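You operate a simulated robot arm through the tools that you are given. There is no shell and no other tool.

Carry out the task below with a simulated robot arm. There is one attempt and no reset: what you move stays moved.

TASK
Put the stopper in the test socket, set the leak tester to 5 bar and lock its knob.
Fine: open the blue tap, go by the display, and leave the tap open.

It is judged by the outcome, as a careful person would: the job done as asked, and still so three seconds after it is handed in. It fails if anything else is knocked over, pushed out of place, dropped, spilled or broken. A push-on lid holds only when it is set on centred and level and pressed home; a screw cap is set on level and turned clockwise until tight.

THE ROBOT
A 6-joint arm with a two-finger parallel gripper, fixed in place. Base frame: the origin is at the foot of the arm, x ahead of it, y to its left, z up; the work surface is at about z = 0. Readings come in mm, rad, newtons and seconds.
With the tool pointing down near the work surface it reaches from about 140 to 580 mm from the base axis. Its first joint turns from -1.152 to 1.152 rad. Payload 2.1 kg.
The TCP is the grasp point between the finger pads, 30 mm short of the fingertips. In the tool frame z runs along the fingers and y along their closing line. Largest opening 94 mm; finger width 28, thickness 10; the body of the gripper, 50 by 96 mm, starts 55 mm behind the TCP.
Orientation is that of the tool frame in the base frame, as a unit quaternion [x, y, z, w]. With the fingers straight down and closing along the base's y, the tool's x points along the base's -x, its y along +y and its z along -z.

THE INTERFACE
- The arm moves only by the tool move_arm. Its argument "motion" is a list that holds one entry, the list of rows, each a list of 7 numbers: the closure, from 0 (fully open) to 1 (shut), then the shift along the base's x, y, z in mm, then the turn, a rotation vector about the base's x, y, z in rad. In form: [[[grip, x, y, z, ax, ay, az], ...]]. A call has 1 to 20 rows; each row shifts and turns the commanded pose from where the row before left it. A row lasts 0.2 s, in which the tool goes at most 50 mm and 0.15 rad; a call with a longer step from one row to the next is refused whole, and so is a gripper value outside its range. A pose out of reach is approached as far as the arm can. The call stops where the force on the tool passes 90 N (or 10 N more than at its start, if that is more) or the arm is blocked; 0.2 s more then pass. Each finger travels about 72 mm/s and halts on what it meets, pressing with about 37 N; the grip force reading is that of the motor and also rises with nothing between the fingers. The clock runs only during rows and for 0.2 s after the last one: add rows that do not move to give the fingers time. It gives the time, the measured TCP pose, the force on the tool (base axes), the opening and the grip force at its end, in the units of the frame above (readings bear some noise), with the torque about the TCP (base axes, N m) and any sound that the robot's microphone picked up.
- Cameras (640 x 400 px; columns grow to the right, rows downward): "scene" is fixed at [50.8, -368.9, 510.9]; the picture's right is [0.84, -0.55, 0.00], its down [-0.28, -0.42, -0.86] and it looks along [0.47, 0.72, -0.51] (base axes); focal length 354 px, centre (320, 200). "wrist" rides on the gripper at [76, 14, -103] in the tool frame; the picture's right is [-0.18, 0.98, 0.00], its down [-0.75, -0.14, -0.64] and it looks along [-0.63, -0.12, 0.77] (tool axes); focal length 243 px, centre (320, 200). There is no depth. A picture from a camera that has moved, and an enlarged one, comes with that camera's place and axes in the base frame and with its lens. The place of the scene camera against the robot may be out by one fixed shift of up to 25 mm in any direction.
- grab_frame(camera): a new picture of that camera. No time passes.
- enlarge(camera, box): a new picture of the part [left, top, right, bottom] of that camera's present view, enlarged. No time passes.
- hand_in(): hands the job in; it is judged then, once.

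Places have to be worked out from the pictures, the camera data and where the tool is seen. Open the gripper and draw the arm clear of the work before you hand the job in, unless the task says otherwise.

The tools are called after "Request:" as a command line: name --argument value ..., lists and objects as JSON in quotes. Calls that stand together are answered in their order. move_arm: Moves the arm, as the interface text tells. Its arguments: {"type":"object","properties":{"motion":{"type":"array","items":{"type":"array","items":{"type":"array","items":{"type":"number"}}}}},"required":["motion"]} The other tools are called the same way: grab_frame (camera) takes a picture; enlarge (camera, box) takes an enlarged picture of a part of a camera's view; hand_in () hands the job in.

At the start:

```text
t: 0.0
ee_pos: [344.4, -72.9, 314.8]
orientation: [0.0, 1.0, 0.001, 0.001]
wrist_force: [0.5, 0.0, -0.3]
wrist_torque: [0.01, 0.0, -0.02]
width: 94.2
grasp_force: 0.0
```

scene: 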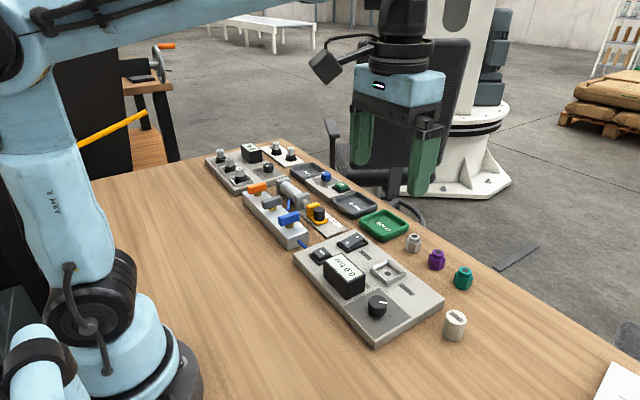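
wrist: 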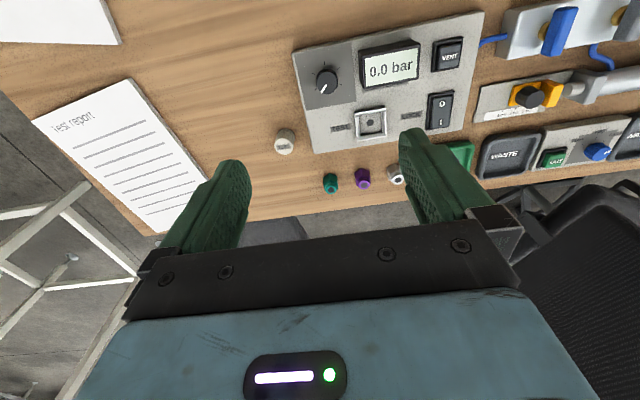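

I'll start with enlarged views to identify the parts: tester panel, knob, socket, stopper(s), taps.

Request:
enlarge --camera "scene" --box '[280, 210, 480, 350]'

Request:
enlarge --camera "scene" --box '[200, 130, 360, 250]'

Request:
enlarge --camera "wrist" --box '[260, 10, 500, 210]'

Request:
enlarge --camera "wrist" --box '[440, 0, 640, 180]'

```text
2.86 times, centred on (380, 280) of scene
camera zoom: at [50.8, -368.9, 510.9], right [0.84, -0.55, 0.0], down [-0.28, -0.42, -0.86], along [0.47, 0.72, -0.51], focal length 1012 px, centre (149, -29)
```

zoom: 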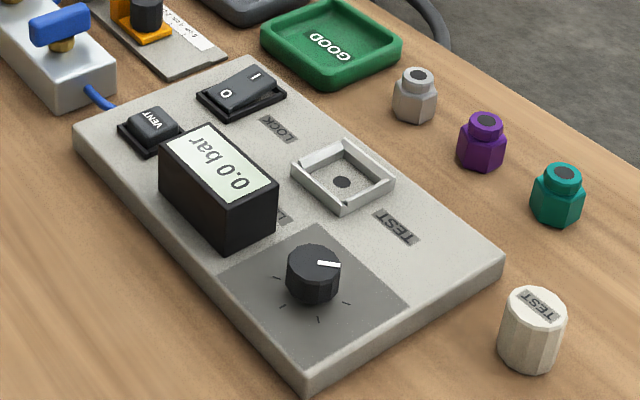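

```text
3.33 times, centred on (280, 190) of scene
camera zoom: at [50.8, -368.9, 510.9], right [0.84, -0.55, 0.0], down [-0.28, -0.42, -0.86], along [0.47, 0.72, -0.51], focal length 1181 px, centre (453, 233)
```

zoom: 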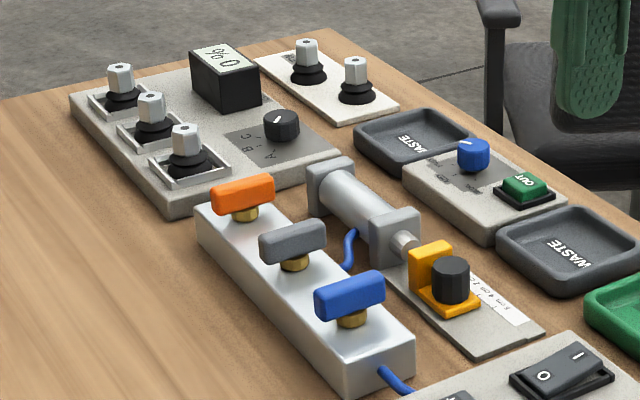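

```text
2.00 times, centred on (380, 110) of wrist
camera zoom: at [267.4, -58.4, 417.3], right [0.18, 0.98, 0.0], down [0.75, -0.14, 0.64], along [0.63, -0.12, -0.77], focal length 485 px, centre (200, 380)
```

zoom: 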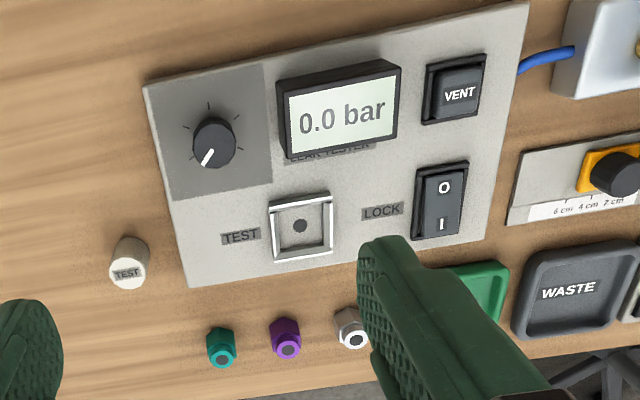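

```text
2.22 times, centred on (540, 90) of wrist
camera zoom: at [267.4, -58.4, 417.3], right [0.18, 0.98, 0.0], down [0.75, -0.14, 0.64], along [0.63, -0.12, -0.77], focal length 539 px, centre (-169, 444)
```

zoom: 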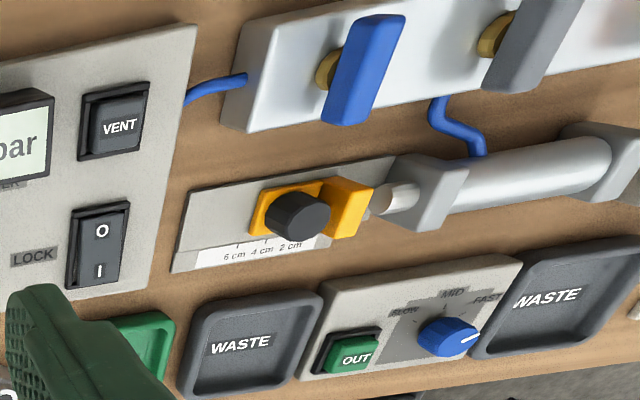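

The white faceted "TEST" piece is the stopper (about 452, -159), the square "TEST" recess the socket (about 440, -7), the knob is at about (361, -67), the LOCK rocker at about (438, 102) and the blue tap at about (348, 213). I lower the camera for a closer look at the stopper, the socket and the knob.

Request:
move_arm --motion '[[[0, 0, -10, -30, 0, 0, 0], [0, 0, -10, -30, 0, 0, 0], [0, 0, -10, -30, 0, 0, 0], [0, 0, 0, -20, 0, 0, 0], [0, 0, 0, 0, 0, 0, 0]]]'

Request:
grab_frame --camera "wrist"

Request:
enlarge --camera "wrist" --box '[220, 20, 420, 145]'

Request:
enlarge --camera "wrist" --box '[400, 0, 600, 125]'

```text
t: 1.2
ee_pos: [342.0, -100.9, 203.4]
orientation: [-0.001, 1.0, -0.001, 0.001]
wrist_force: [0.1, 0.0, -0.7]
wrist_torque: [0.02, 0.0, -0.01]
width: 94.1
grasp_force: 0.0
```

```text
taken
camera wrist: at [266.4, -87.6, 307.3], right [0.18, 0.98, 0.0], down [0.75, -0.14, 0.64], along [0.63, -0.12, -0.77], focal length 243 px, centre (320, 200)
```

wrist: 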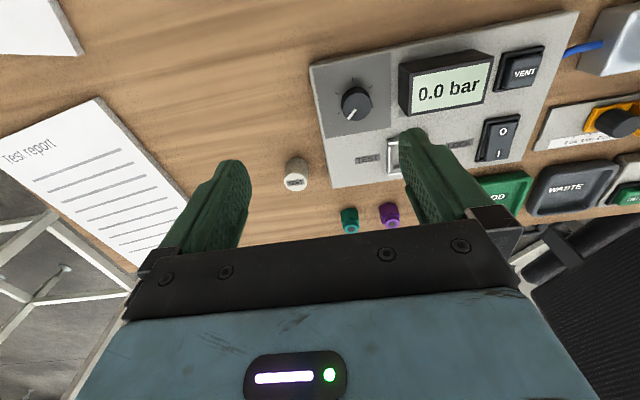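

```text
3.20 times, centred on (320, 82) of wrist
camera zoom: at [266.4, -87.6, 307.3], right [0.18, 0.98, 0.0], down [0.75, -0.14, 0.64], along [0.63, -0.12, -0.77], focal length 776 px, centre (320, 576)
```

zoom: 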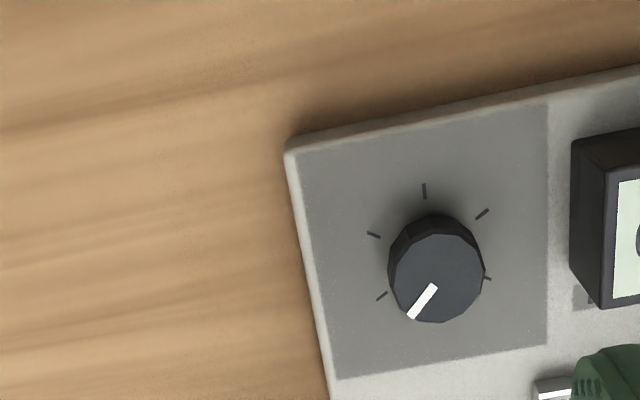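

```text
3.20 times, centred on (500, 62) of wrist
camera zoom: at [266.4, -87.6, 307.3], right [0.18, 0.98, 0.0], down [0.75, -0.14, 0.64], along [0.63, -0.12, -0.77], focal length 776 px, centre (-256, 640)
```

zoom: 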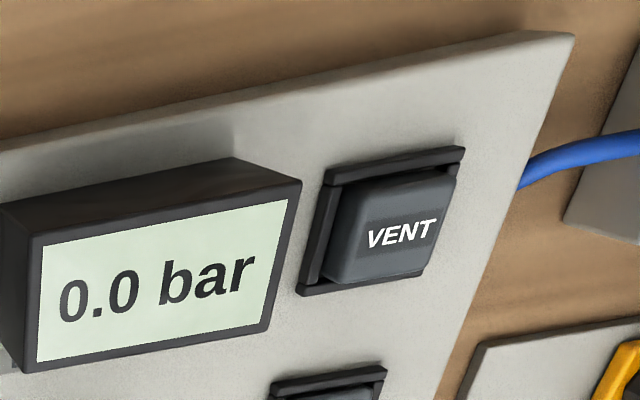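

The knob pointer sits below its first tick at 0.0 bar, and clockwise will raise it. Now I look closely at the stopper, and at the socket, which the finger partly hides.

Request:
enlarge --camera "wrist" --box '[250, 130, 346, 190]'

Request:
enlarge --camera "scene" --box '[360, 240, 488, 350]'

```text
6.67 times, centred on (298, 160) of wrist
camera zoom: at [266.4, -87.6, 307.3], right [0.18, 0.98, 0.0], down [0.75, -0.14, 0.64], along [0.63, -0.12, -0.77], focal length 1618 px, centre (467, 467)
```

zoom: 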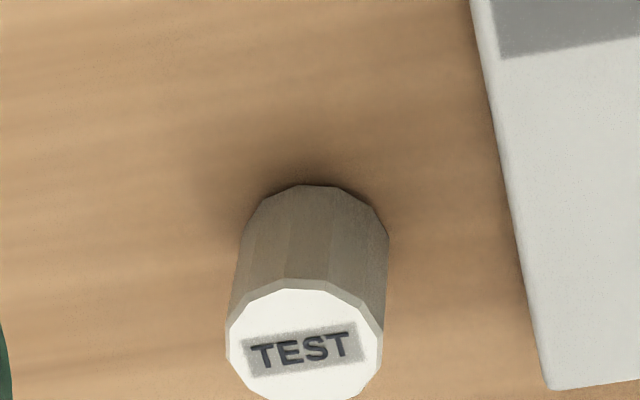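

```text
3.64 times, centred on (424, 295) of scene
camera zoom: at [50.8, -368.9, 510.9], right [0.84, -0.55, 0.0], down [-0.28, -0.42, -0.86], along [0.47, 0.72, -0.51], focal length 1288 px, centre (-58, -146)
```

zoom: 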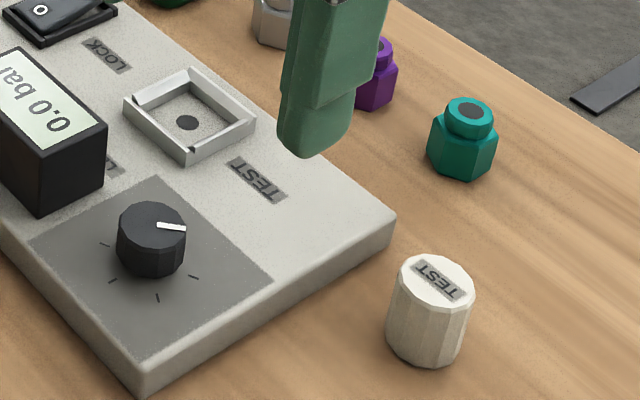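

The stopper stands at about (450, -156), roughly 32 mm across and 36 mm tall. I shift left to see the socket, the LOCK rocker and the taps without the fingers in the way.

Request:
move_arm --motion '[[[0, 0, 30, 0, 0, 0, 0], [0, -10, 30, 0, 0, 0, 0], [0, -10, 30, 0, 0, 0, 0], [0, -10, 20, 0, 0, 0, 0], [0, 0, 0, 0, 0, 0, 0]]]'

Request:
grab_frame --camera "wrist"

Request:
enlarge --camera "wrist" --box '[260, 80, 420, 180]'

Request:
enlarge --camera "wrist" --box '[400, 0, 640, 150]'

```text
t: 2.4
ee_pos: [314.7, 7.9, 202.6]
orientation: [0.0, 1.0, 0.0, 0.001]
wrist_force: [1.8, -0.3, -0.2]
wrist_torque: [-0.02, 0.0, -0.01]
width: 93.7
grasp_force: 0.1
```

```text
taken
camera wrist: at [238.7, 21.7, 306.5], right [0.18, 0.98, 0.0], down [0.75, -0.14, 0.64], along [0.63, -0.12, -0.77], focal length 243 px, centre (320, 200)
```

wrist: 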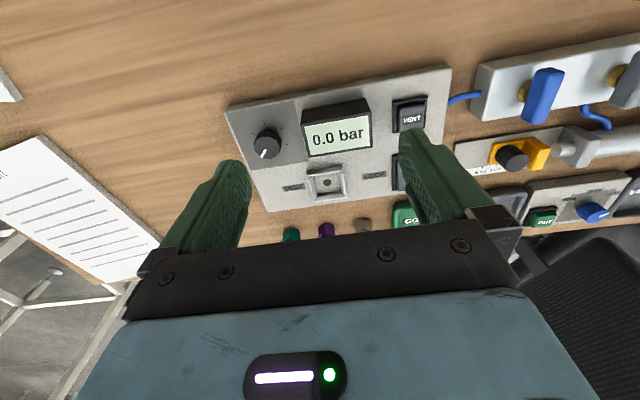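

```text
4.00 times, centred on (340, 130) of wrist
camera zoom: at [238.7, 21.7, 306.5], right [0.18, 0.98, 0.0], down [0.75, -0.14, 0.64], along [0.63, -0.12, -0.77], focal length 970 px, centre (240, 480)
```

zoom: 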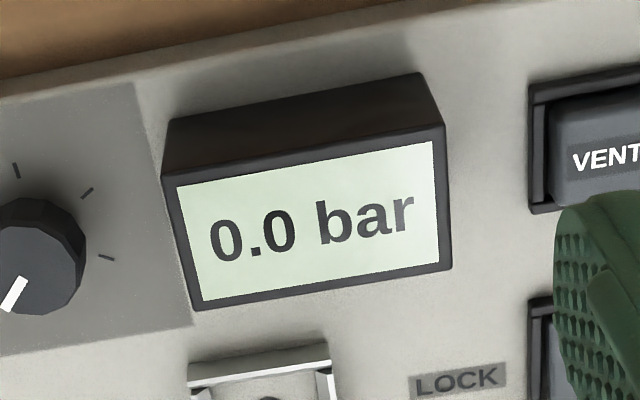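

```text
2.67 times, centred on (520, 75) of wrist
camera zoom: at [238.7, 21.7, 306.5], right [0.18, 0.98, 0.0], down [0.75, -0.14, 0.64], along [0.63, -0.12, -0.77], focal length 647 px, centre (-213, 533)
```

zoom: 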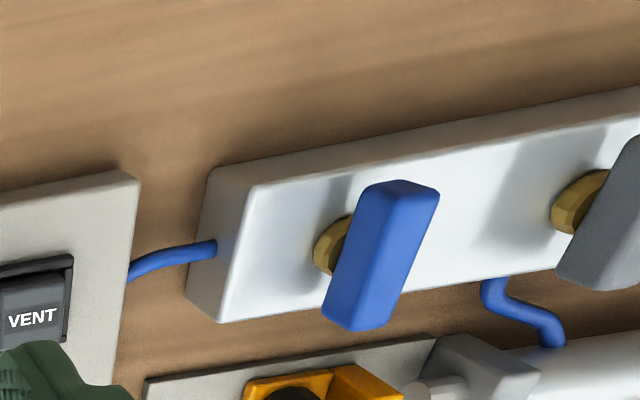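

Request:
enlarge --camera "wrist" --box '[270, 155, 382, 225]'

```text
5.71 times, centred on (326, 190) of wrist
camera zoom: at [238.7, 21.7, 306.5], right [0.18, 0.98, 0.0], down [0.75, -0.14, 0.64], along [0.63, -0.12, -0.77], focal length 1386 px, centre (286, 257)
```

zoom: 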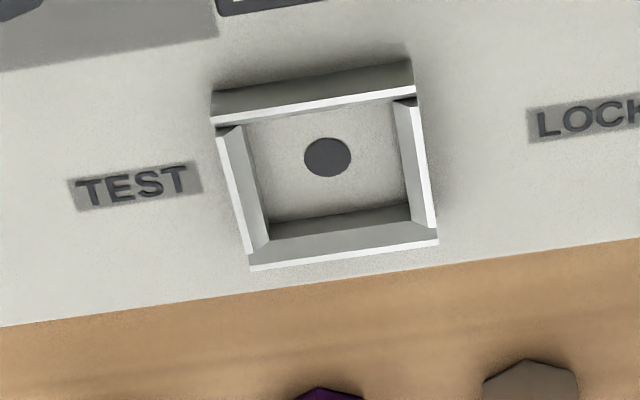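

The socket triangulates to (442.6, -6.7) with its floor at z≈20, fence top at z≈31 and a floor about 37 mm wide. I move above the stopper with the fingers partly closed to about 52 mm, so they clear the panel edge at y≈-110.

Request:
move_arm --motion '[[[0.2, 27, -33, 0, 0, 0, 0], [0.44, 27, -33, 0, 0, 0, 0], [0.44, 27, -33, 0, 0, 0, 0], [0.44, 27, -33, 0, 0, 0, 0], [0.44, 27, -32, 0, 0, 0, 0], [0.44, 0, 0, -35, 0, 0, 0], [0.44, 0, 0, -35, 0, 0, 0], [0.44, 0, 0, -30, 0, 0, 0], [0.44, 0, 0, 0, 0, 0, 0], [0.44, 0, 0, 0, 0, 0, 0]]]'

Request:
grab_frame --camera "wrist"

Request:
grab_frame --camera "scene"

```text
t: 4.6
ee_pos: [449.8, -155.6, 102.1]
orientation: [0.0, 1.0, 0.0, 0.001]
wrist_force: [0.6, -0.2, -0.5]
wrist_torque: [0.01, -0.02, -0.03]
width: 52.2
grasp_force: 0.1
```

```text
taken
camera wrist: at [373.0, -142.6, 205.2], right [0.18, 0.98, 0.0], down [0.75, -0.14, 0.64], along [0.63, -0.12, -0.77], focal length 243 px, centre (320, 200)
```

wrist: 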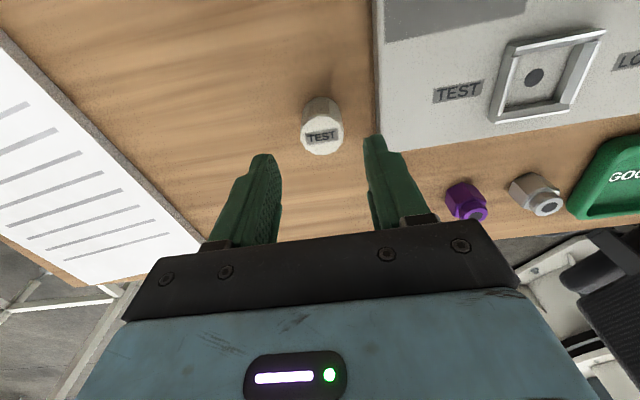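

```text
taken
```

scene: 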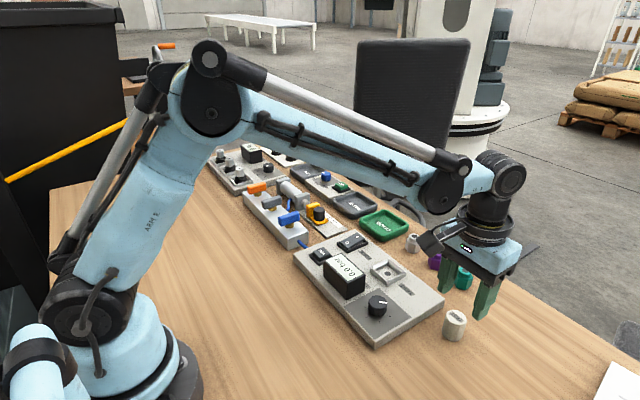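

The stopper top computes to (450.7, -155.4), right under the TCP. I descend until the fingertips are about 16 mm above the table, so they will clear the fence later, then close.

Request:
move_arm --motion '[[[0.44, 0.5, 0, -25, 0, 0, 0], [0.44, 0, 0, -20, 0, 0, 0], [0.44, 0, 0, -10, 0, 0, 0], [0.44, 0, 0, 0, 0, 0, 0], [0.7, 0, 0, 0, 0, 0, 0], [0.7, 0, 0, 0, 0, 0, 0], [0.75, 0, 0, 0, 0, 0, 0]]]'

Request:
grab_frame --camera "wrist"

Request:
enlarge --camera "scene" --box '[380, 230, 540, 350]'

```text
t: 6.2
ee_pos: [449.2, -155.9, 48.9]
orientation: [0.0, 1.0, 0.0, 0.001]
wrist_force: [0.6, -0.2, 0.6]
wrist_torque: [0.02, -0.02, 0.0]
width: 30.6
grasp_force: 36.7
```

```text
taken
camera wrist: at [372.0, -142.6, 151.7], right [0.18, 0.98, 0.0], down [0.75, -0.14, 0.64], along [0.63, -0.12, -0.77], focal length 243 px, centre (320, 200)
```

wrist: 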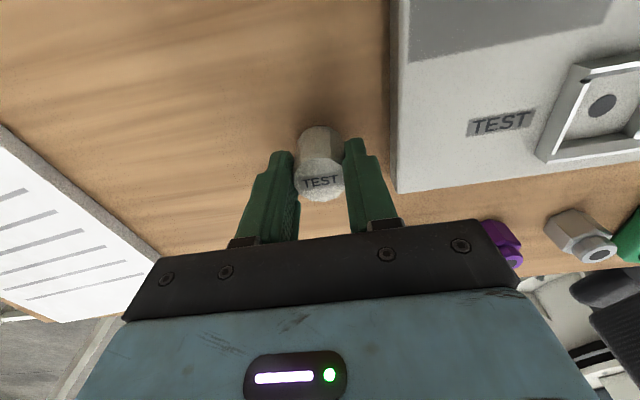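

```text
3.33 times, centred on (460, 290) of scene
camera zoom: at [50.8, -368.9, 510.9], right [0.84, -0.55, 0.0], down [-0.28, -0.42, -0.86], along [0.47, 0.72, -0.51], focal length 1181 px, centre (-147, -100)
```

zoom: 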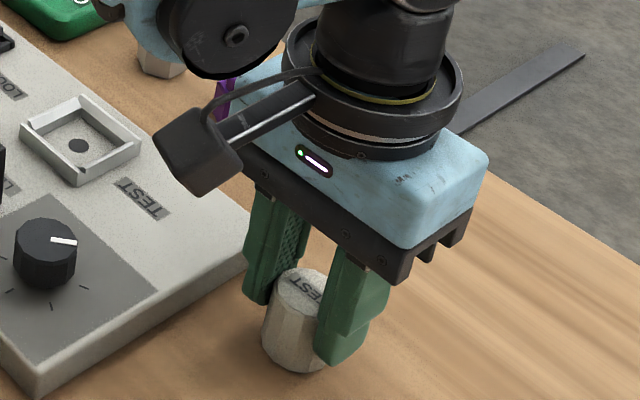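

The stopper is held (30.6 mm wide, 37 N). I lift it 60 mm and carry it above the socket, stopping high for a check.

Request:
move_arm --motion '[[[0.75, 0, 0, 20, 0, 0, 0], [0.75, 0, 0, 40, 0, 0, 0], [0.75, -1, 20, 0, 0, 0, 0], [0.75, -2, 35, 0, 0, 0, 0], [0.75, -2, 35, 0, 0, 0, 0], [0.75, -2, 35, 0, 0, 0, 0], [0.75, -1, 24, 0, 0, 0, 0], [0.75, 0, 0, 0, 0, 0, 0], [0.75, 0, 0, 0, 0, 0, 0]]]'

Request:
grab_frame --camera "wrist"

Request:
enlarge --camera "wrist" --box '[240, 80, 400, 180]'

Request:
enlarge --camera "scene" --box '[320, 190, 480, 310]'

```text
t: 8.2
ee_pos: [441.2, -7.7, 108.8]
orientation: [0.0, 1.0, 0.0, 0.001]
wrist_force: [0.8, 0.2, -1.0]
wrist_torque: [0.0, -0.02, -0.01]
width: 30.5
grasp_force: 37.5
```

```text
taken
camera wrist: at [365.1, 6.7, 211.1], right [0.18, 0.98, 0.0], down [0.75, -0.14, 0.64], along [0.63, -0.12, -0.77], focal length 243 px, centre (320, 200)
```

wrist: 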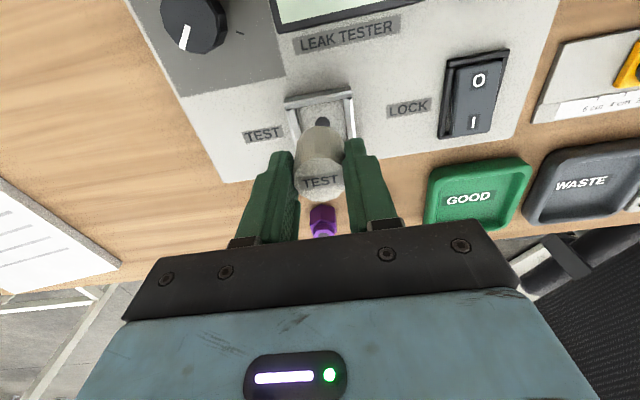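

```text
4.00 times, centred on (320, 130) of wrist
camera zoom: at [365.1, 6.7, 211.1], right [0.18, 0.98, 0.0], down [0.75, -0.14, 0.64], along [0.63, -0.12, -0.77], focal length 970 px, centre (320, 480)
```

zoom: 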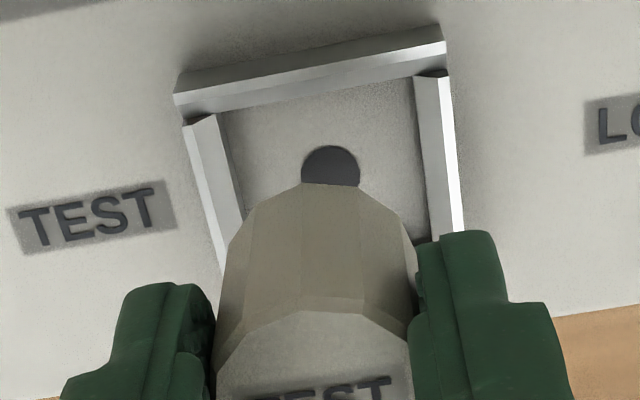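

```text
3.33 times, centred on (400, 250) of scene
camera zoom: at [50.8, -368.9, 510.9], right [0.84, -0.55, 0.0], down [-0.28, -0.42, -0.86], along [0.47, 0.72, -0.51], focal length 1181 px, centre (53, 33)
```

zoom: 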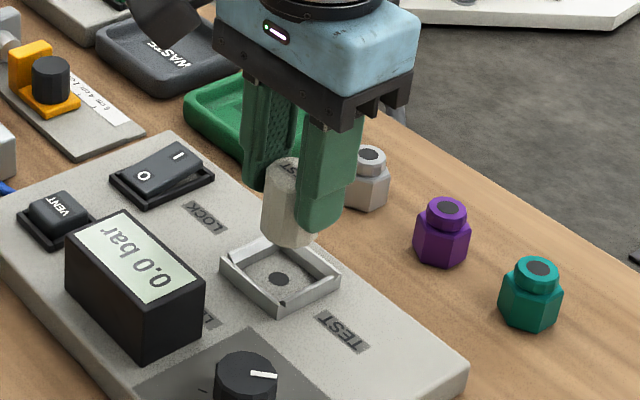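

The hole sits at about (442.3, -6.5) and the held stopper is nearly over it. I nudge +1.2 in y and -0.7 in x and descend, gently at the end, stopping just before the floor.

Request:
move_arm --motion '[[[0.75, -0.7, 1.2, 0, 0, 0, 0], [0.75, 0, 0, -15, 0, 0, 0], [0.75, 0, 0, -10, 0, 0, 0], [0.75, 0, 0, -6, 0, 0, 0], [0.75, 0, 0, -4, 0, 0, 0], [0.75, 0, 0, 0, 0, 0, 0]]]'

Request:
enlarge --camera "wrist" --box '[240, 80, 400, 180]'

Request:
enlarge --camera "scene" --box '[340, 220, 440, 310]'

```text
t: 9.6
ee_pos: [440.0, -5.3, 74.8]
orientation: [0.0, 1.0, 0.0, 0.001]
wrist_force: [0.4, 0.1, -0.4]
wrist_torque: [0.0, 0.01, 0.01]
width: 30.8
grasp_force: 36.9
```

```text
4.00 times, centred on (320, 130) of wrist
camera zoom: at [364.5, 8.3, 177.5], right [0.18, 0.98, 0.0], down [0.75, -0.14, 0.64], along [0.63, -0.12, -0.77], focal length 970 px, centre (320, 480)
```

zoom: 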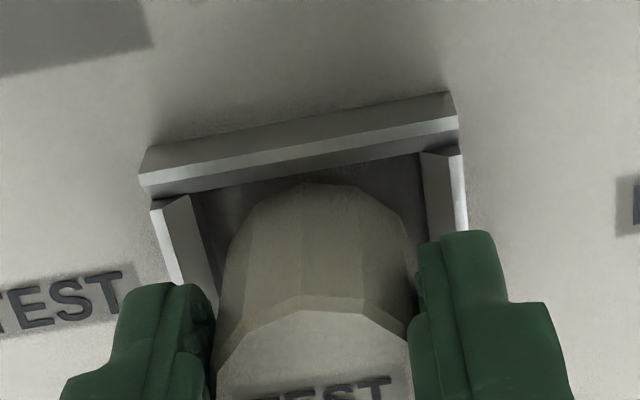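

```text
4.44 times, centred on (390, 265) of scene
camera zoom: at [50.8, -368.9, 510.9], right [0.84, -0.55, 0.0], down [-0.28, -0.42, -0.86], along [0.47, 0.72, -0.51], focal length 1574 px, centre (9, -89)
```

zoom: 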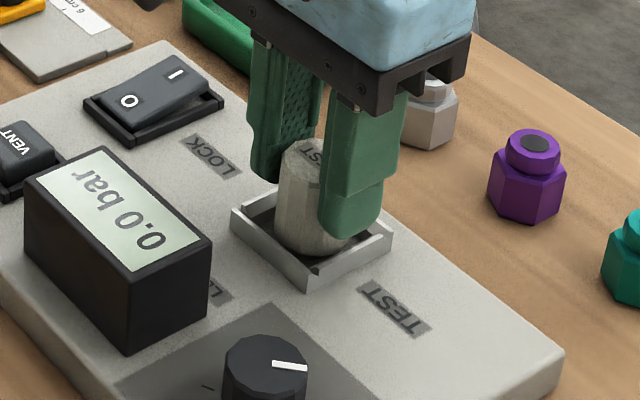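

The stopper is inside the fence, about 1 to 1.5 mm too far to +y. I correct that and lower it in small steps onto the floor.

Request:
move_arm --motion '[[[0.75, -0.5, -1.3, 0, 0, 0, 0], [0.75, 0, 0, -2, 0, 0, 0], [0.75, 0, 0, -2, 0, 0, 0], [0.75, 0, 0, -1, 0, 0, 0], [0.75, 0, 0, -1, 0, 0, 0], [0.75, 0, 0, 0, 0, 0, 0]]]'

Request:
enlarge --camera "scene" --box '[340, 220, 440, 310]'

```text
t: 11.0
ee_pos: [440.5, -6.2, 68.7]
orientation: [-0.001, 1.0, 0.001, 0.001]
wrist_force: [1.3, 4.2, 15.3]
wrist_torque: [0.19, -0.11, 0.0]
width: 30.9
grasp_force: 36.8
```

```text
4.44 times, centred on (390, 265) of scene
camera zoom: at [50.8, -368.9, 510.9], right [0.84, -0.55, 0.0], down [-0.28, -0.42, -0.86], along [0.47, 0.72, -0.51], focal length 1574 px, centre (9, -89)
```

zoom: 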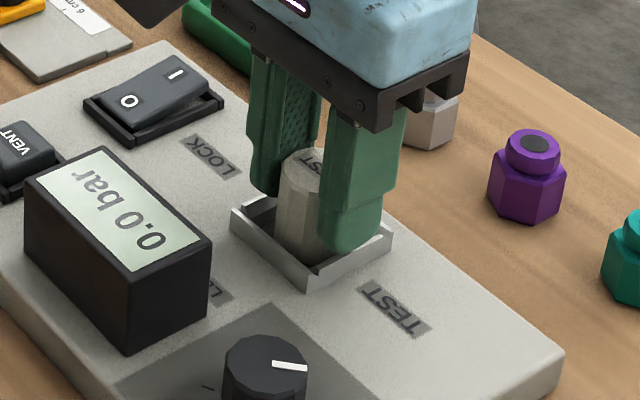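

Contact is at TCP z 68.7, as expected for the floor at z≈20, with 15 N. I press a little further while holding it square.

Request:
move_arm --motion '[[[0.75, 0, 0, -1, 0, 0, 0], [0.75, 0, 0, -1, 0, 0, 0], [0.75, 0, 0, 0, 0, 0, 0]]]'

Request:
grab_frame --camera "wrist"

```text
t: 11.8
ee_pos: [441.5, -8.0, 66.8]
orientation: [0.0, 1.0, -0.001, 0.0]
wrist_force: [-4.9, 3.5, 22.5]
wrist_torque: [0.31, 0.15, 0.01]
width: 29.5
grasp_force: 36.5
```

```text
taken
camera wrist: at [364.3, 6.8, 169.7], right [0.18, 0.98, 0.0], down [0.75, -0.14, 0.64], along [0.63, -0.12, -0.77], focal length 243 px, centre (320, 200)
```

wrist: 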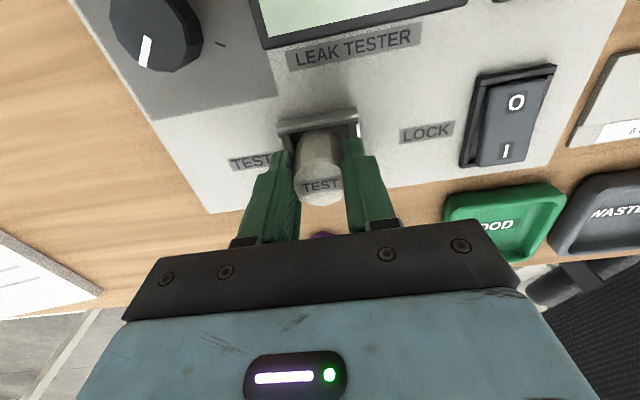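

22 N is carried, so it is seated against the floor. I ease the push slightly and open the fingers to about 52 mm, then look.

Request:
move_arm --motion '[[[0.75, 0, 0, 1, 0, 0, 0], [0.6, 0, 0, 0, 0, 0, 0], [0.44, 0, 0, 0, 0, 0, 0], [0.44, 0, 0, 0, 0, 0, 0], [0.44, 0, 0, 30, 0, 0, 0], [0.44, 0, 0, 30, 0, 0, 0], [0.44, 0, 0, 0, 0, 0, 0]]]'

Request:
enlarge --camera "wrist" --box '[240, 60, 400, 160]'

Request:
enlarge --camera "scene" --box '[340, 220, 440, 310]'

```text
t: 13.4
ee_pos: [442.2, -8.1, 126.3]
orientation: [0.0, 1.0, 0.0, 0.001]
wrist_force: [-0.5, 0.0, -1.2]
wrist_torque: [0.04, 0.02, 0.0]
width: 52.6
grasp_force: 0.1
```

```text
4.00 times, centred on (320, 110) of wrist
camera zoom: at [365.1, 6.8, 230.4], right [0.18, 0.98, 0.0], down [0.75, -0.14, 0.64], along [0.63, -0.12, -0.77], focal length 970 px, centre (320, 560)
```

zoom: 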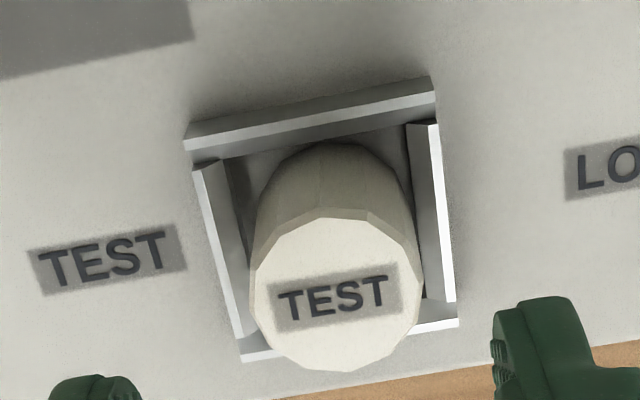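

```text
4.44 times, centred on (390, 265) of scene
camera zoom: at [50.8, -368.9, 510.9], right [0.84, -0.55, 0.0], down [-0.28, -0.42, -0.86], along [0.47, 0.72, -0.51], focal length 1574 px, centre (9, -89)
```

zoom: 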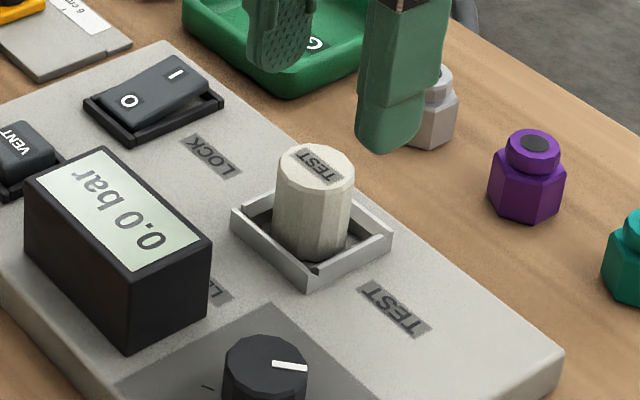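

The stopper stands upright inside the fence, centred within about 1 mm. I'll close the fingers and press its top gently to make sure it is home; contact should come near TCP z≈87.

Request:
move_arm --motion '[[[0.7, 0.6, 1, 0, 0, 0, 0], [1, 0.6, 1, 0, 0, 0, 0], [1, 0, 0, -10, 0, 0, 0], [1, 0, 0, -10, 0, 0, 0], [1, 0, 0, -10, 0, 0, 0], [1, 0, 0, -5, 0, 0, 0], [1, 0, 0, -2, 0, 0, 0], [1, 0, 0, 0, 0, 0, 0]]]'

Request:
grab_frame --camera "wrist"

```text
t: 15.2
ee_pos: [442.1, -4.6, 90.4]
orientation: [0.0, 1.0, 0.0, 0.001]
wrist_force: [-1.0, -0.4, 47.4]
wrist_torque: [0.04, 0.11, 0.03]
width: 0.0
grasp_force: 33.1
```

```text
taken
camera wrist: at [365.1, 8.4, 194.3], right [0.18, 0.98, 0.0], down [0.75, -0.14, 0.64], along [0.63, -0.12, -0.77], focal length 243 px, centre (320, 200)
```

wrist: 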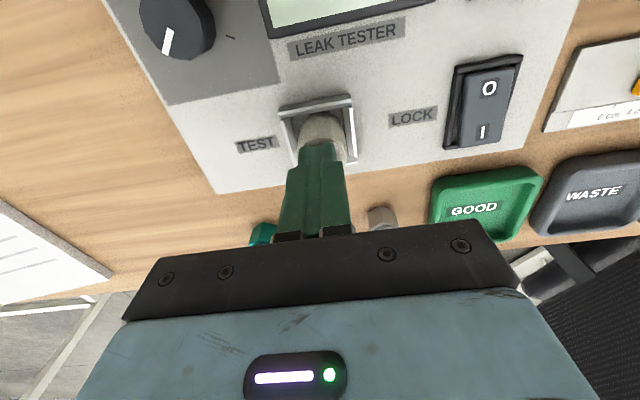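

47 N was carried on the stopper's top at z≈60, so it is pressed home. I lift off and move toward the blue tap for a closer look.

Request:
move_arm --motion '[[[1, 0, 0, 15, 0, 0, 0], [1, 0, 0, 35, 0, 0, 0], [0.8, -25, 35, 20, 0, 0, 0], [0.6, -30, 35, 0, 0, 0, 0], [0.4, -30, 35, 0, 0, 0, 0], [0.4, -30, 35, 0, 0, 0, 0], [0.4, 0, 20, 0, 0, 0, 0], [0.4, 0, 0, 0, 0, 0, 0]]]'

Request:
grab_frame --camera "wrist"

Request:
enlarge --camera "scene" --box '[340, 220, 440, 310]'

Request:
enlarge --camera "scene" --box '[230, 160, 350, 260]'

```text
t: 17.0
ee_pos: [326.8, 152.0, 158.1]
orientation: [-0.001, 1.0, 0.0, 0.0]
wrist_force: [-1.3, -0.7, -0.5]
wrist_torque: [0.02, -0.01, -0.01]
width: 56.4
grasp_force: 0.1
```

```text
taken
camera wrist: at [249.7, 166.9, 261.0], right [0.18, 0.98, 0.0], down [0.75, -0.14, 0.64], along [0.63, -0.12, -0.77], focal length 243 px, centre (320, 200)
```

wrist: 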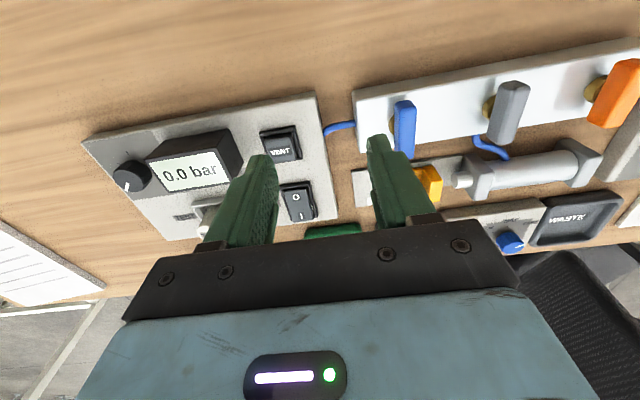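

```text
4.44 times, centred on (390, 265) of scene
camera zoom: at [50.8, -368.9, 510.9], right [0.84, -0.55, 0.0], down [-0.28, -0.42, -0.86], along [0.47, 0.72, -0.51], focal length 1574 px, centre (9, -89)
```

zoom: 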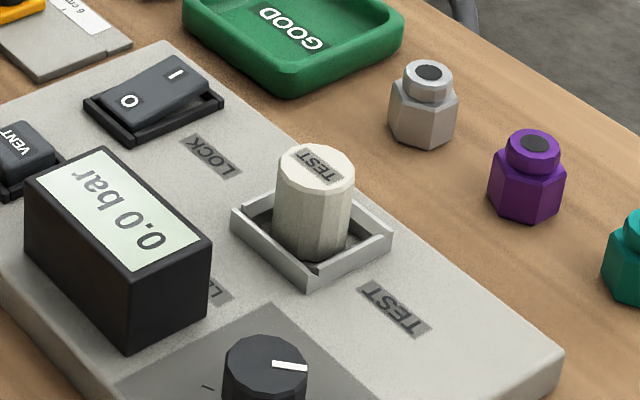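

```text
4.00 times, centred on (290, 210) of scene
camera zoom: at [50.8, -368.9, 510.9], right [0.84, -0.55, 0.0], down [-0.28, -0.42, -0.86], along [0.47, 0.72, -0.51], focal length 1417 px, centre (440, 160)
```

zoom: 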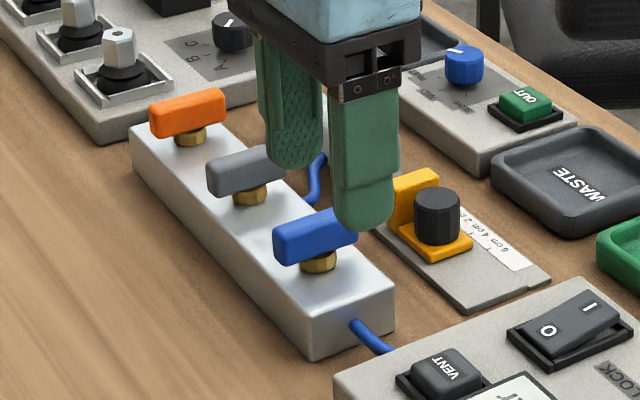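

The stopper sits level and free-standing in the socket. Now a closer look at the blue handle from the present wrist camera.

Request:
enlarge --camera "wrist" --box '[340, 60, 468, 140]'

```text
5.00 times, centred on (404, 100) of wrist
camera zoom: at [249.7, 166.9, 261.0], right [0.18, 0.98, 0.0], down [0.75, -0.14, 0.64], along [0.63, -0.12, -0.77], focal length 1213 px, centre (-100, 700)
```

zoom: 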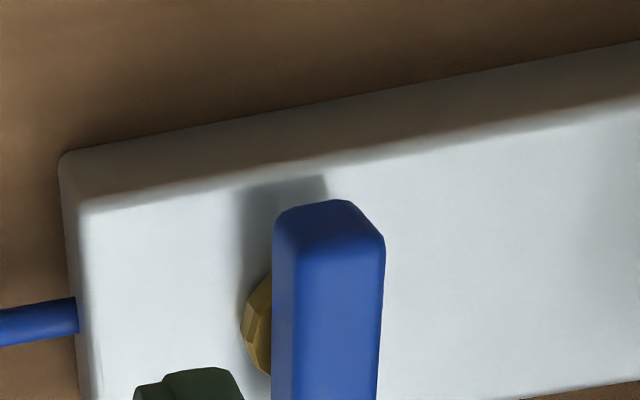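

I move over so the blue handle appears between the fingers.

Request:
move_arm --motion '[[[0.4, 0, 30, 0, 0, 0, 0], [0.4, 0, 30, 0, 0, 0, 0], [0.4, 0, 0, 0, 0, 0, 0]]]'

Request:
grab_frame --camera "wrist"

Request:
enlarge --camera "wrist" --box '[260, 60, 420, 160]'

```text
t: 17.8
ee_pos: [325.4, 213.7, 158.1]
orientation: [0.0, 1.0, 0.0, 0.0]
wrist_force: [-1.5, 0.0, -0.3]
wrist_torque: [-0.04, 0.02, 0.02]
width: 56.1
grasp_force: 0.1
```

```text
taken
camera wrist: at [249.3, 227.3, 261.1], right [0.18, 0.98, 0.0], down [0.75, -0.14, 0.64], along [0.63, -0.12, -0.77], focal length 243 px, centre (320, 200)
```

wrist: 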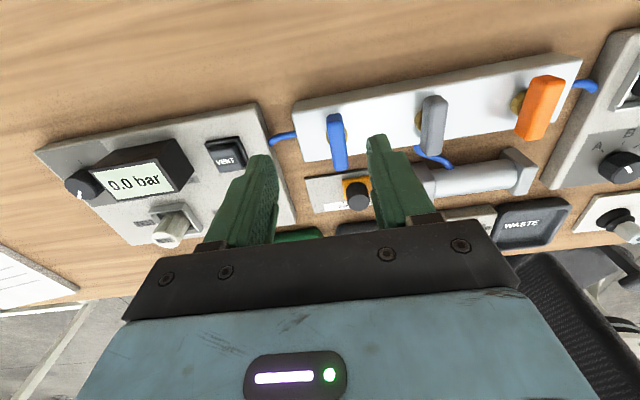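

```text
4.00 times, centred on (340, 110) of wrist
camera zoom: at [249.3, 227.3, 261.1], right [0.18, 0.98, 0.0], down [0.75, -0.14, 0.64], along [0.63, -0.12, -0.77], focal length 970 px, centre (240, 560)
```

zoom: 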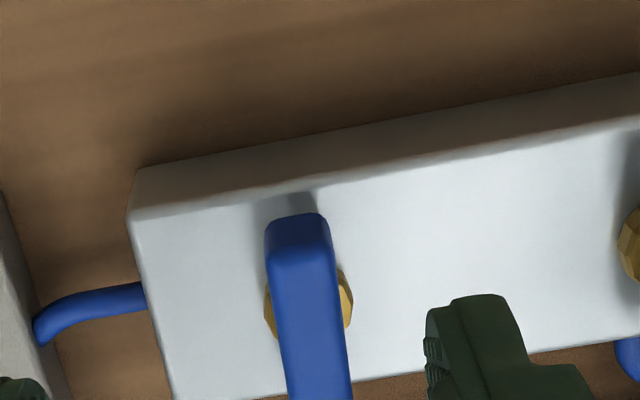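

The blue bar lies along x, from x≈332 to 379 at y≈224, top z≈62, above a block with top z≈27, so it pivots at about (355, 224). I align above it, then descend so the fingertips are at z≈42.

Request:
move_arm --motion '[[[0.5, 15, 5, -10, 0, 0, 0], [0.5, 14.5, 5.3, -20, 0, 0, 0], [0.5, 0, 0, -18, 0, 0, 0], [0.5, 0, 0, 0, 0, 0, 0]]]'

Request:
grab_frame --camera "wrist"

Request:
enlarge --camera "scene" --box '[230, 160, 350, 260]'

```text
t: 18.8
ee_pos: [356.7, 225.6, 110.9]
orientation: [0.0, 1.0, 0.001, 0.001]
wrist_force: [0.0, -0.7, -0.7]
wrist_torque: [0.0, 0.01, 0.01]
width: 46.7
grasp_force: 0.1
```

```text
taken
camera wrist: at [279.5, 238.6, 214.6], right [0.18, 0.98, 0.0], down [0.75, -0.14, 0.64], along [0.63, -0.12, -0.77], focal length 243 px, centre (320, 200)
```

wrist: 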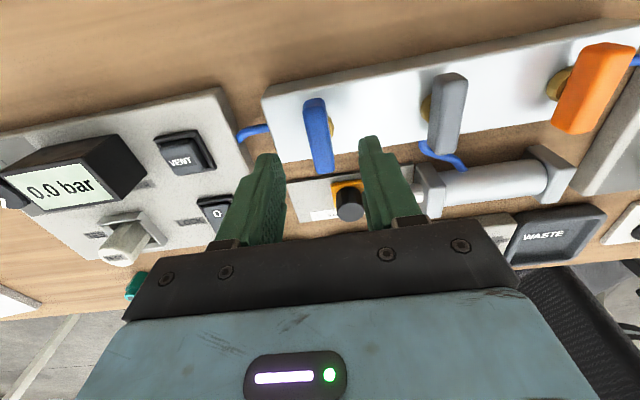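

```text
4.00 times, centred on (290, 210) of scene
camera zoom: at [50.8, -368.9, 510.9], right [0.84, -0.55, 0.0], down [-0.28, -0.42, -0.86], along [0.47, 0.72, -0.51], focal length 1417 px, centre (440, 160)
```

zoom: 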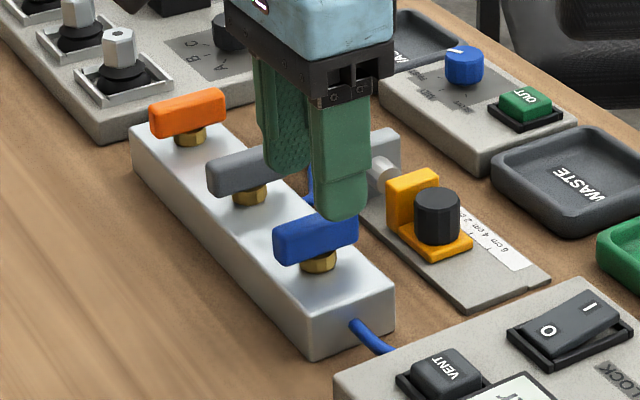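

The bar's centre computes to (355.7, 223), so I shift 2 mm in -y and 1 mm in -x, descend to z≈72 and close on the handle.

Request:
move_arm --motion '[[[0.5, -1, -2, -10, 0, 0, 0], [0.5, 0, 0, -15, 0, 0, 0], [0.5, 0, 0, -13, 0, 0, 0], [0.5, 0, 0, 0, 0, 0, 0], [0.7, 0, 0, 0, 0, 0, 0], [0.95, 0, 0, 0, 0, 0, 0], [0.95, 0, 0, 0, 0, 0, 0], [0.95, 0, 0, 0, 0, 0, 0]]]'

Request:
grab_frame --camera "wrist"

Request:
enlarge --camera "scene" --box '[230, 160, 350, 260]'

```text
t: 20.6
ee_pos: [355.1, 225.7, 74.2]
orientation: [0.0, 1.0, 0.001, 0.001]
wrist_force: [4.4, 24.3, -11.2]
wrist_torque: [-0.05, -0.2, -0.12]
width: 14.9
grasp_force: 45.2
```

```text
taken
camera wrist: at [278.5, 238.0, 177.2], right [0.18, 0.98, 0.0], down [0.75, -0.14, 0.64], along [0.63, -0.11, -0.77], focal length 243 px, centre (320, 200)
```

wrist: 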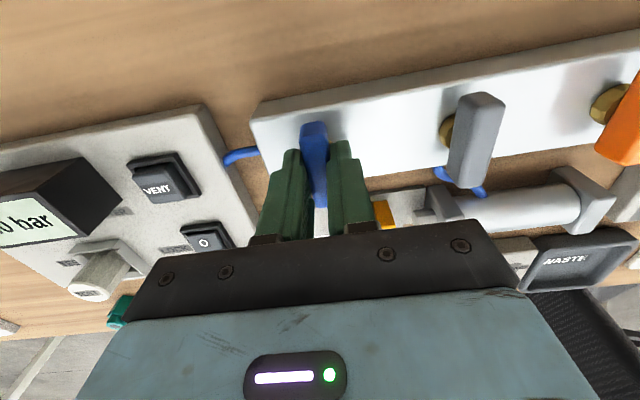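

```text
4.00 times, centred on (290, 210) of scene
camera zoom: at [50.9, -368.9, 510.9], right [0.84, -0.55, 0.0], down [-0.28, -0.42, -0.86], along [0.47, 0.72, -0.51], focal length 1417 px, centre (440, 160)
```

zoom: 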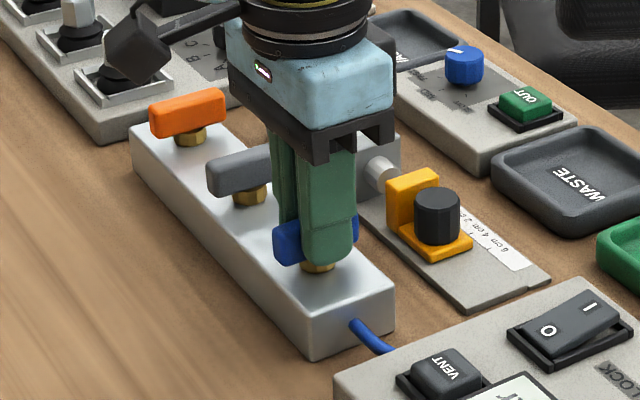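

The handle is gripped (14.9 mm), with a 24 N side load showing its centre lies slightly more to +y. I relieve that and try a small counter-clockwise turn, watching the torque.

Request:
move_arm --motion '[[[0.95, 0, 2, 0, 0, 0, 0], [0.95, 0, 0, 0, 0, 0, 0.08], [0.95, 0, 0, 0, 0, 0, 0.1], [0.95, 0, 0, 0, 0, 0, 0]]]'

Request:
enlarge --camera "scene" --box '[230, 160, 350, 260]'

```text
t: 21.6
ee_pos: [356.2, 224.1, 73.2]
orientation: [-0.089, 0.996, 0.001, 0.002]
wrist_force: [9.8, 16.2, -15.2]
wrist_torque: [0.28, 0.63, -1.71]
width: 19.0
grasp_force: 45.0
```

```text
4.00 times, centred on (290, 210) of scene
camera zoom: at [50.9, -368.9, 510.9], right [0.84, -0.55, 0.0], down [-0.28, -0.42, -0.86], along [0.47, 0.72, -0.51], focal length 1417 px, centre (440, 160)
```

zoom: 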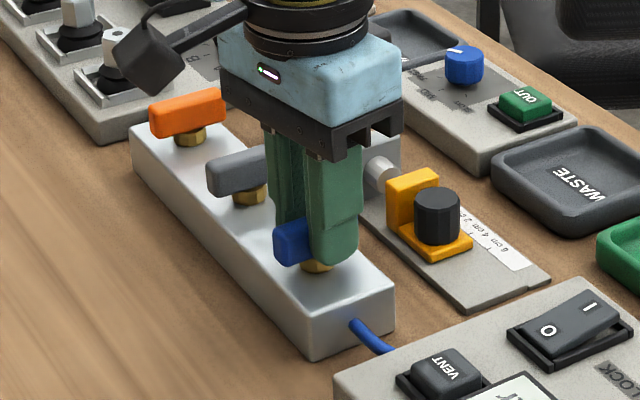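

The jaws were forced wider (19 mm) with -1.7 N m, so the handle is against its stop this way. I turn back and try clockwise instead.

Request:
move_arm --motion '[[[0.95, 0, 0, 0, 0, 0, -0.1], [0.95, 0, 0, 0, 0, 0, -0.08], [0.95, 0, 0, 0, 0, 0, 0], [0.95, 0, 0, 0, 0, 0, -0.1], [0.95, 0, 0, 0, 0, 0, -0.1], [0.95, 0, 0, 0, 0, 0, 0]]]'

Request:
enlarge --camera "scene" --box '[230, 160, 350, 260]'

```text
t: 23.0
ee_pos: [354.1, 225.2, 74.2]
orientation: [0.101, 0.995, -0.001, 0.001]
wrist_force: [5.4, 5.0, -7.1]
wrist_torque: [0.27, 0.47, -0.01]
width: 14.9
grasp_force: 45.1
```

```text
4.00 times, centred on (290, 210) of scene
camera zoom: at [50.9, -368.9, 510.9], right [0.84, -0.55, 0.0], down [-0.28, -0.42, -0.86], along [0.47, 0.72, -0.51], focal length 1417 px, centre (440, 160)
```

zoom: 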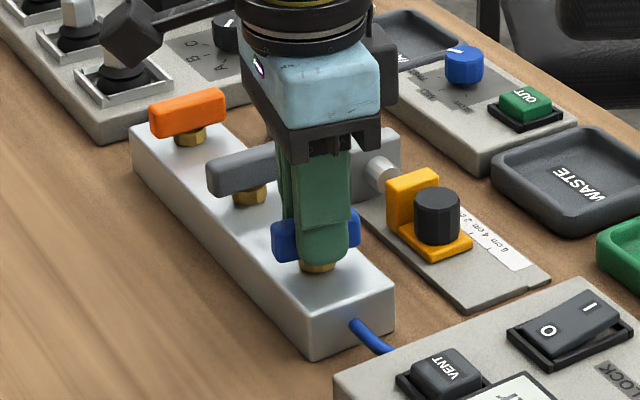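

Clockwise the handle follows freely (width 14.9, no torque). I continue clockwise in steps toward a quarter turn.

Request:
move_arm --motion '[[[0.95, 0, 0, 0, 0, 0, -0.12], [0.95, 0, 0, 0, 0, 0, -0.12], [0.95, 0, 0, 0, 0, 0, -0.12], [0.95, 0, 0, 0, 0, 0, -0.12], [0.95, 0, 0, 0, 0, 0, -0.12], [0.95, 0, 0, 0, 0, 0, 0]]]'

Request:
enlarge --camera "scene" --box '[230, 160, 350, 260]'

```text
t: 24.4
ee_pos: [356.2, 225.3, 74.6]
orientation: [0.391, 0.92, 0.0, 0.001]
wrist_force: [9.0, -3.7, 1.3]
wrist_torque: [0.98, 0.89, 0.01]
width: 14.8
grasp_force: 45.2
```

```text
4.00 times, centred on (290, 210) of scene
camera zoom: at [50.8, -368.9, 510.9], right [0.84, -0.55, 0.0], down [-0.28, -0.42, -0.86], along [0.47, 0.72, -0.51], focal length 1417 px, centre (440, 160)
```

zoom: 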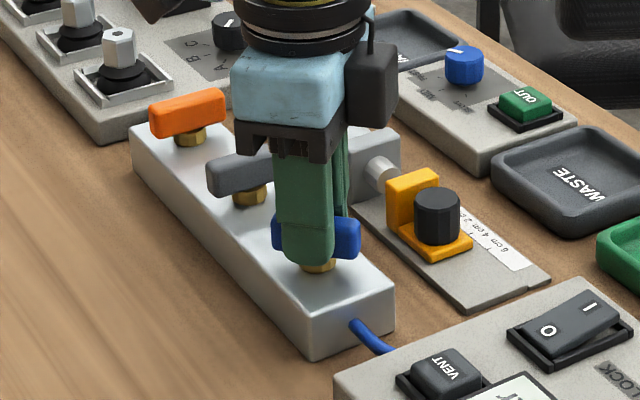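

At about 0.80 rad it is still turning freely. Continuing the other half.

Request:
move_arm --motion '[[[0.95, 0, 0, 0, 0, 0, -0.12], [0.95, 0, 0, 0, 0, 0, -0.12], [0.95, 0, 0, 0, 0, 0, -0.12], [0.95, 0, 0, 0, 0, 0, -0.12], [0.95, 0, 0, 0, 0, 0, -0.12], [0.95, 0, 0, 0, 0, 0, -0.1], [0.95, 0, 0, 0, 0, 0, 0]]]'

Request:
enlarge --camera "scene" --box '[230, 160, 350, 260]'

```text
t: 26.0
ee_pos: [353.7, 225.4, 73.2]
orientation: [0.681, 0.732, 0.0, 0.0]
wrist_force: [0.7, 6.7, 19.0]
wrist_torque: [-1.04, -0.09, -0.04]
width: 14.7
grasp_force: 44.6
```

```text
4.00 times, centred on (290, 210) of scene
camera zoom: at [50.8, -369.0, 510.9], right [0.84, -0.55, 0.0], down [-0.28, -0.42, -0.86], along [0.47, 0.72, -0.51], focal length 1417 px, centre (440, 160)
```

zoom: 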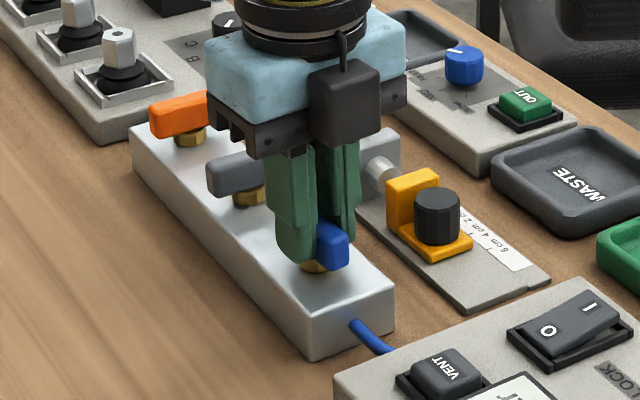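

At about 1.50 rad; I go the last bit until the stop is felt.

Request:
move_arm --motion '[[[0.95, 0, 0, 0, 0, 0, -0.07], [0.95, 0, 0, 0, 0, 0, -0.03], [0.95, 0, 0, 0, 0, 0, 0]]]'

Request:
grab_frame --camera "scene"

```text
t: 26.8
ee_pos: [354.8, 225.8, 74.8]
orientation: [0.717, 0.697, 0.001, 0.0]
wrist_force: [3.3, 4.2, 28.6]
wrist_torque: [0.06, 0.09, 1.33]
width: 14.7
grasp_force: 45.5
```

```text
taken
```

scene: 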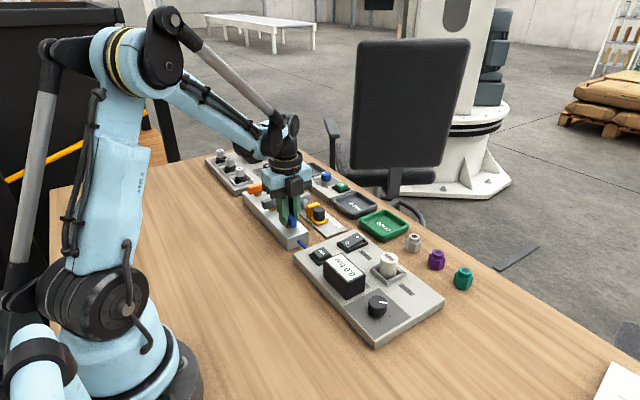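

Torque of 1.33 N m at about 1.6 rad: the tap is at its other stop, in line with the block. I relax the twist, open modestly and lift straight up.

Request:
move_arm --motion '[[[0.95, 0, 0, 0, 0, 0, 0.03], [0.85, 0, 0, 0, 0, 0, 0], [0.7, 0, 0, 0, 0, 0, 0], [0.65, 0, 0, 0, 0, 0, 0], [0.65, 0, 0, 20, 0, 0, 0], [0.65, 0, 0, 40, 0, 0, 0], [0.65, 0, 0, 40, 0, 0, 0], [0.65, 0, 0, 0, 0, 0, 0]]]'

Request:
grab_frame --camera "wrist"

Request:
enlarge --camera "scene" --box '[230, 160, 390, 300]'

```text
t: 28.6
ee_pos: [356.3, 226.4, 174.9]
orientation: [0.707, 0.707, -0.001, 0.0]
wrist_force: [0.3, 0.3, 0.9]
wrist_torque: [0.01, 0.01, 0.01]
width: 33.1
grasp_force: 0.0
```

```text
taken
camera wrist: at [369.7, 302.2, 278.3], right [0.98, -0.18, 0.0], down [-0.14, -0.75, 0.64], along [-0.12, -0.63, -0.77], focal length 243 px, centre (320, 200)
```

wrist: 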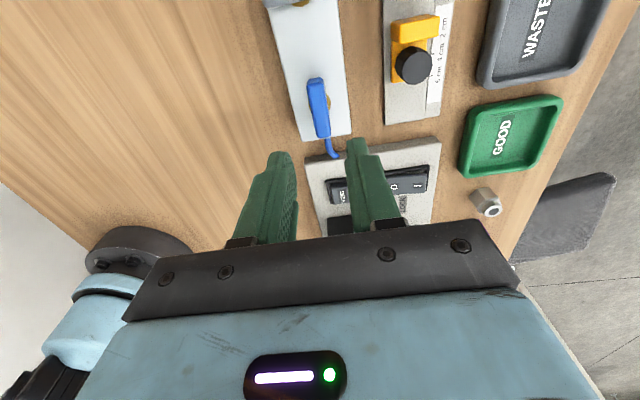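

```text
2.86 times, centred on (310, 230) of scene
camera zoom: at [50.8, -368.9, 510.9], right [0.84, -0.55, 0.0], down [-0.28, -0.42, -0.86], along [0.47, 0.72, -0.51], focal length 1012 px, centre (349, 114)
```

zoom: 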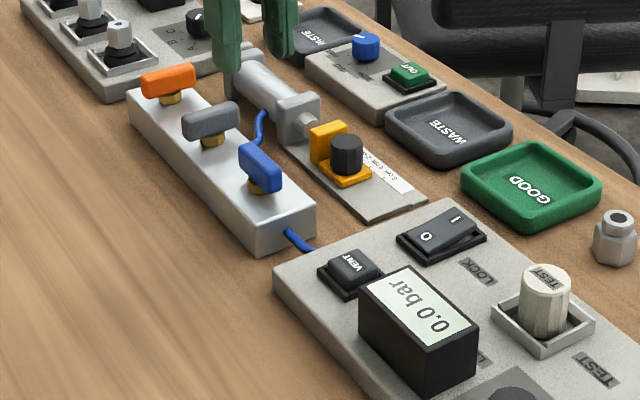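

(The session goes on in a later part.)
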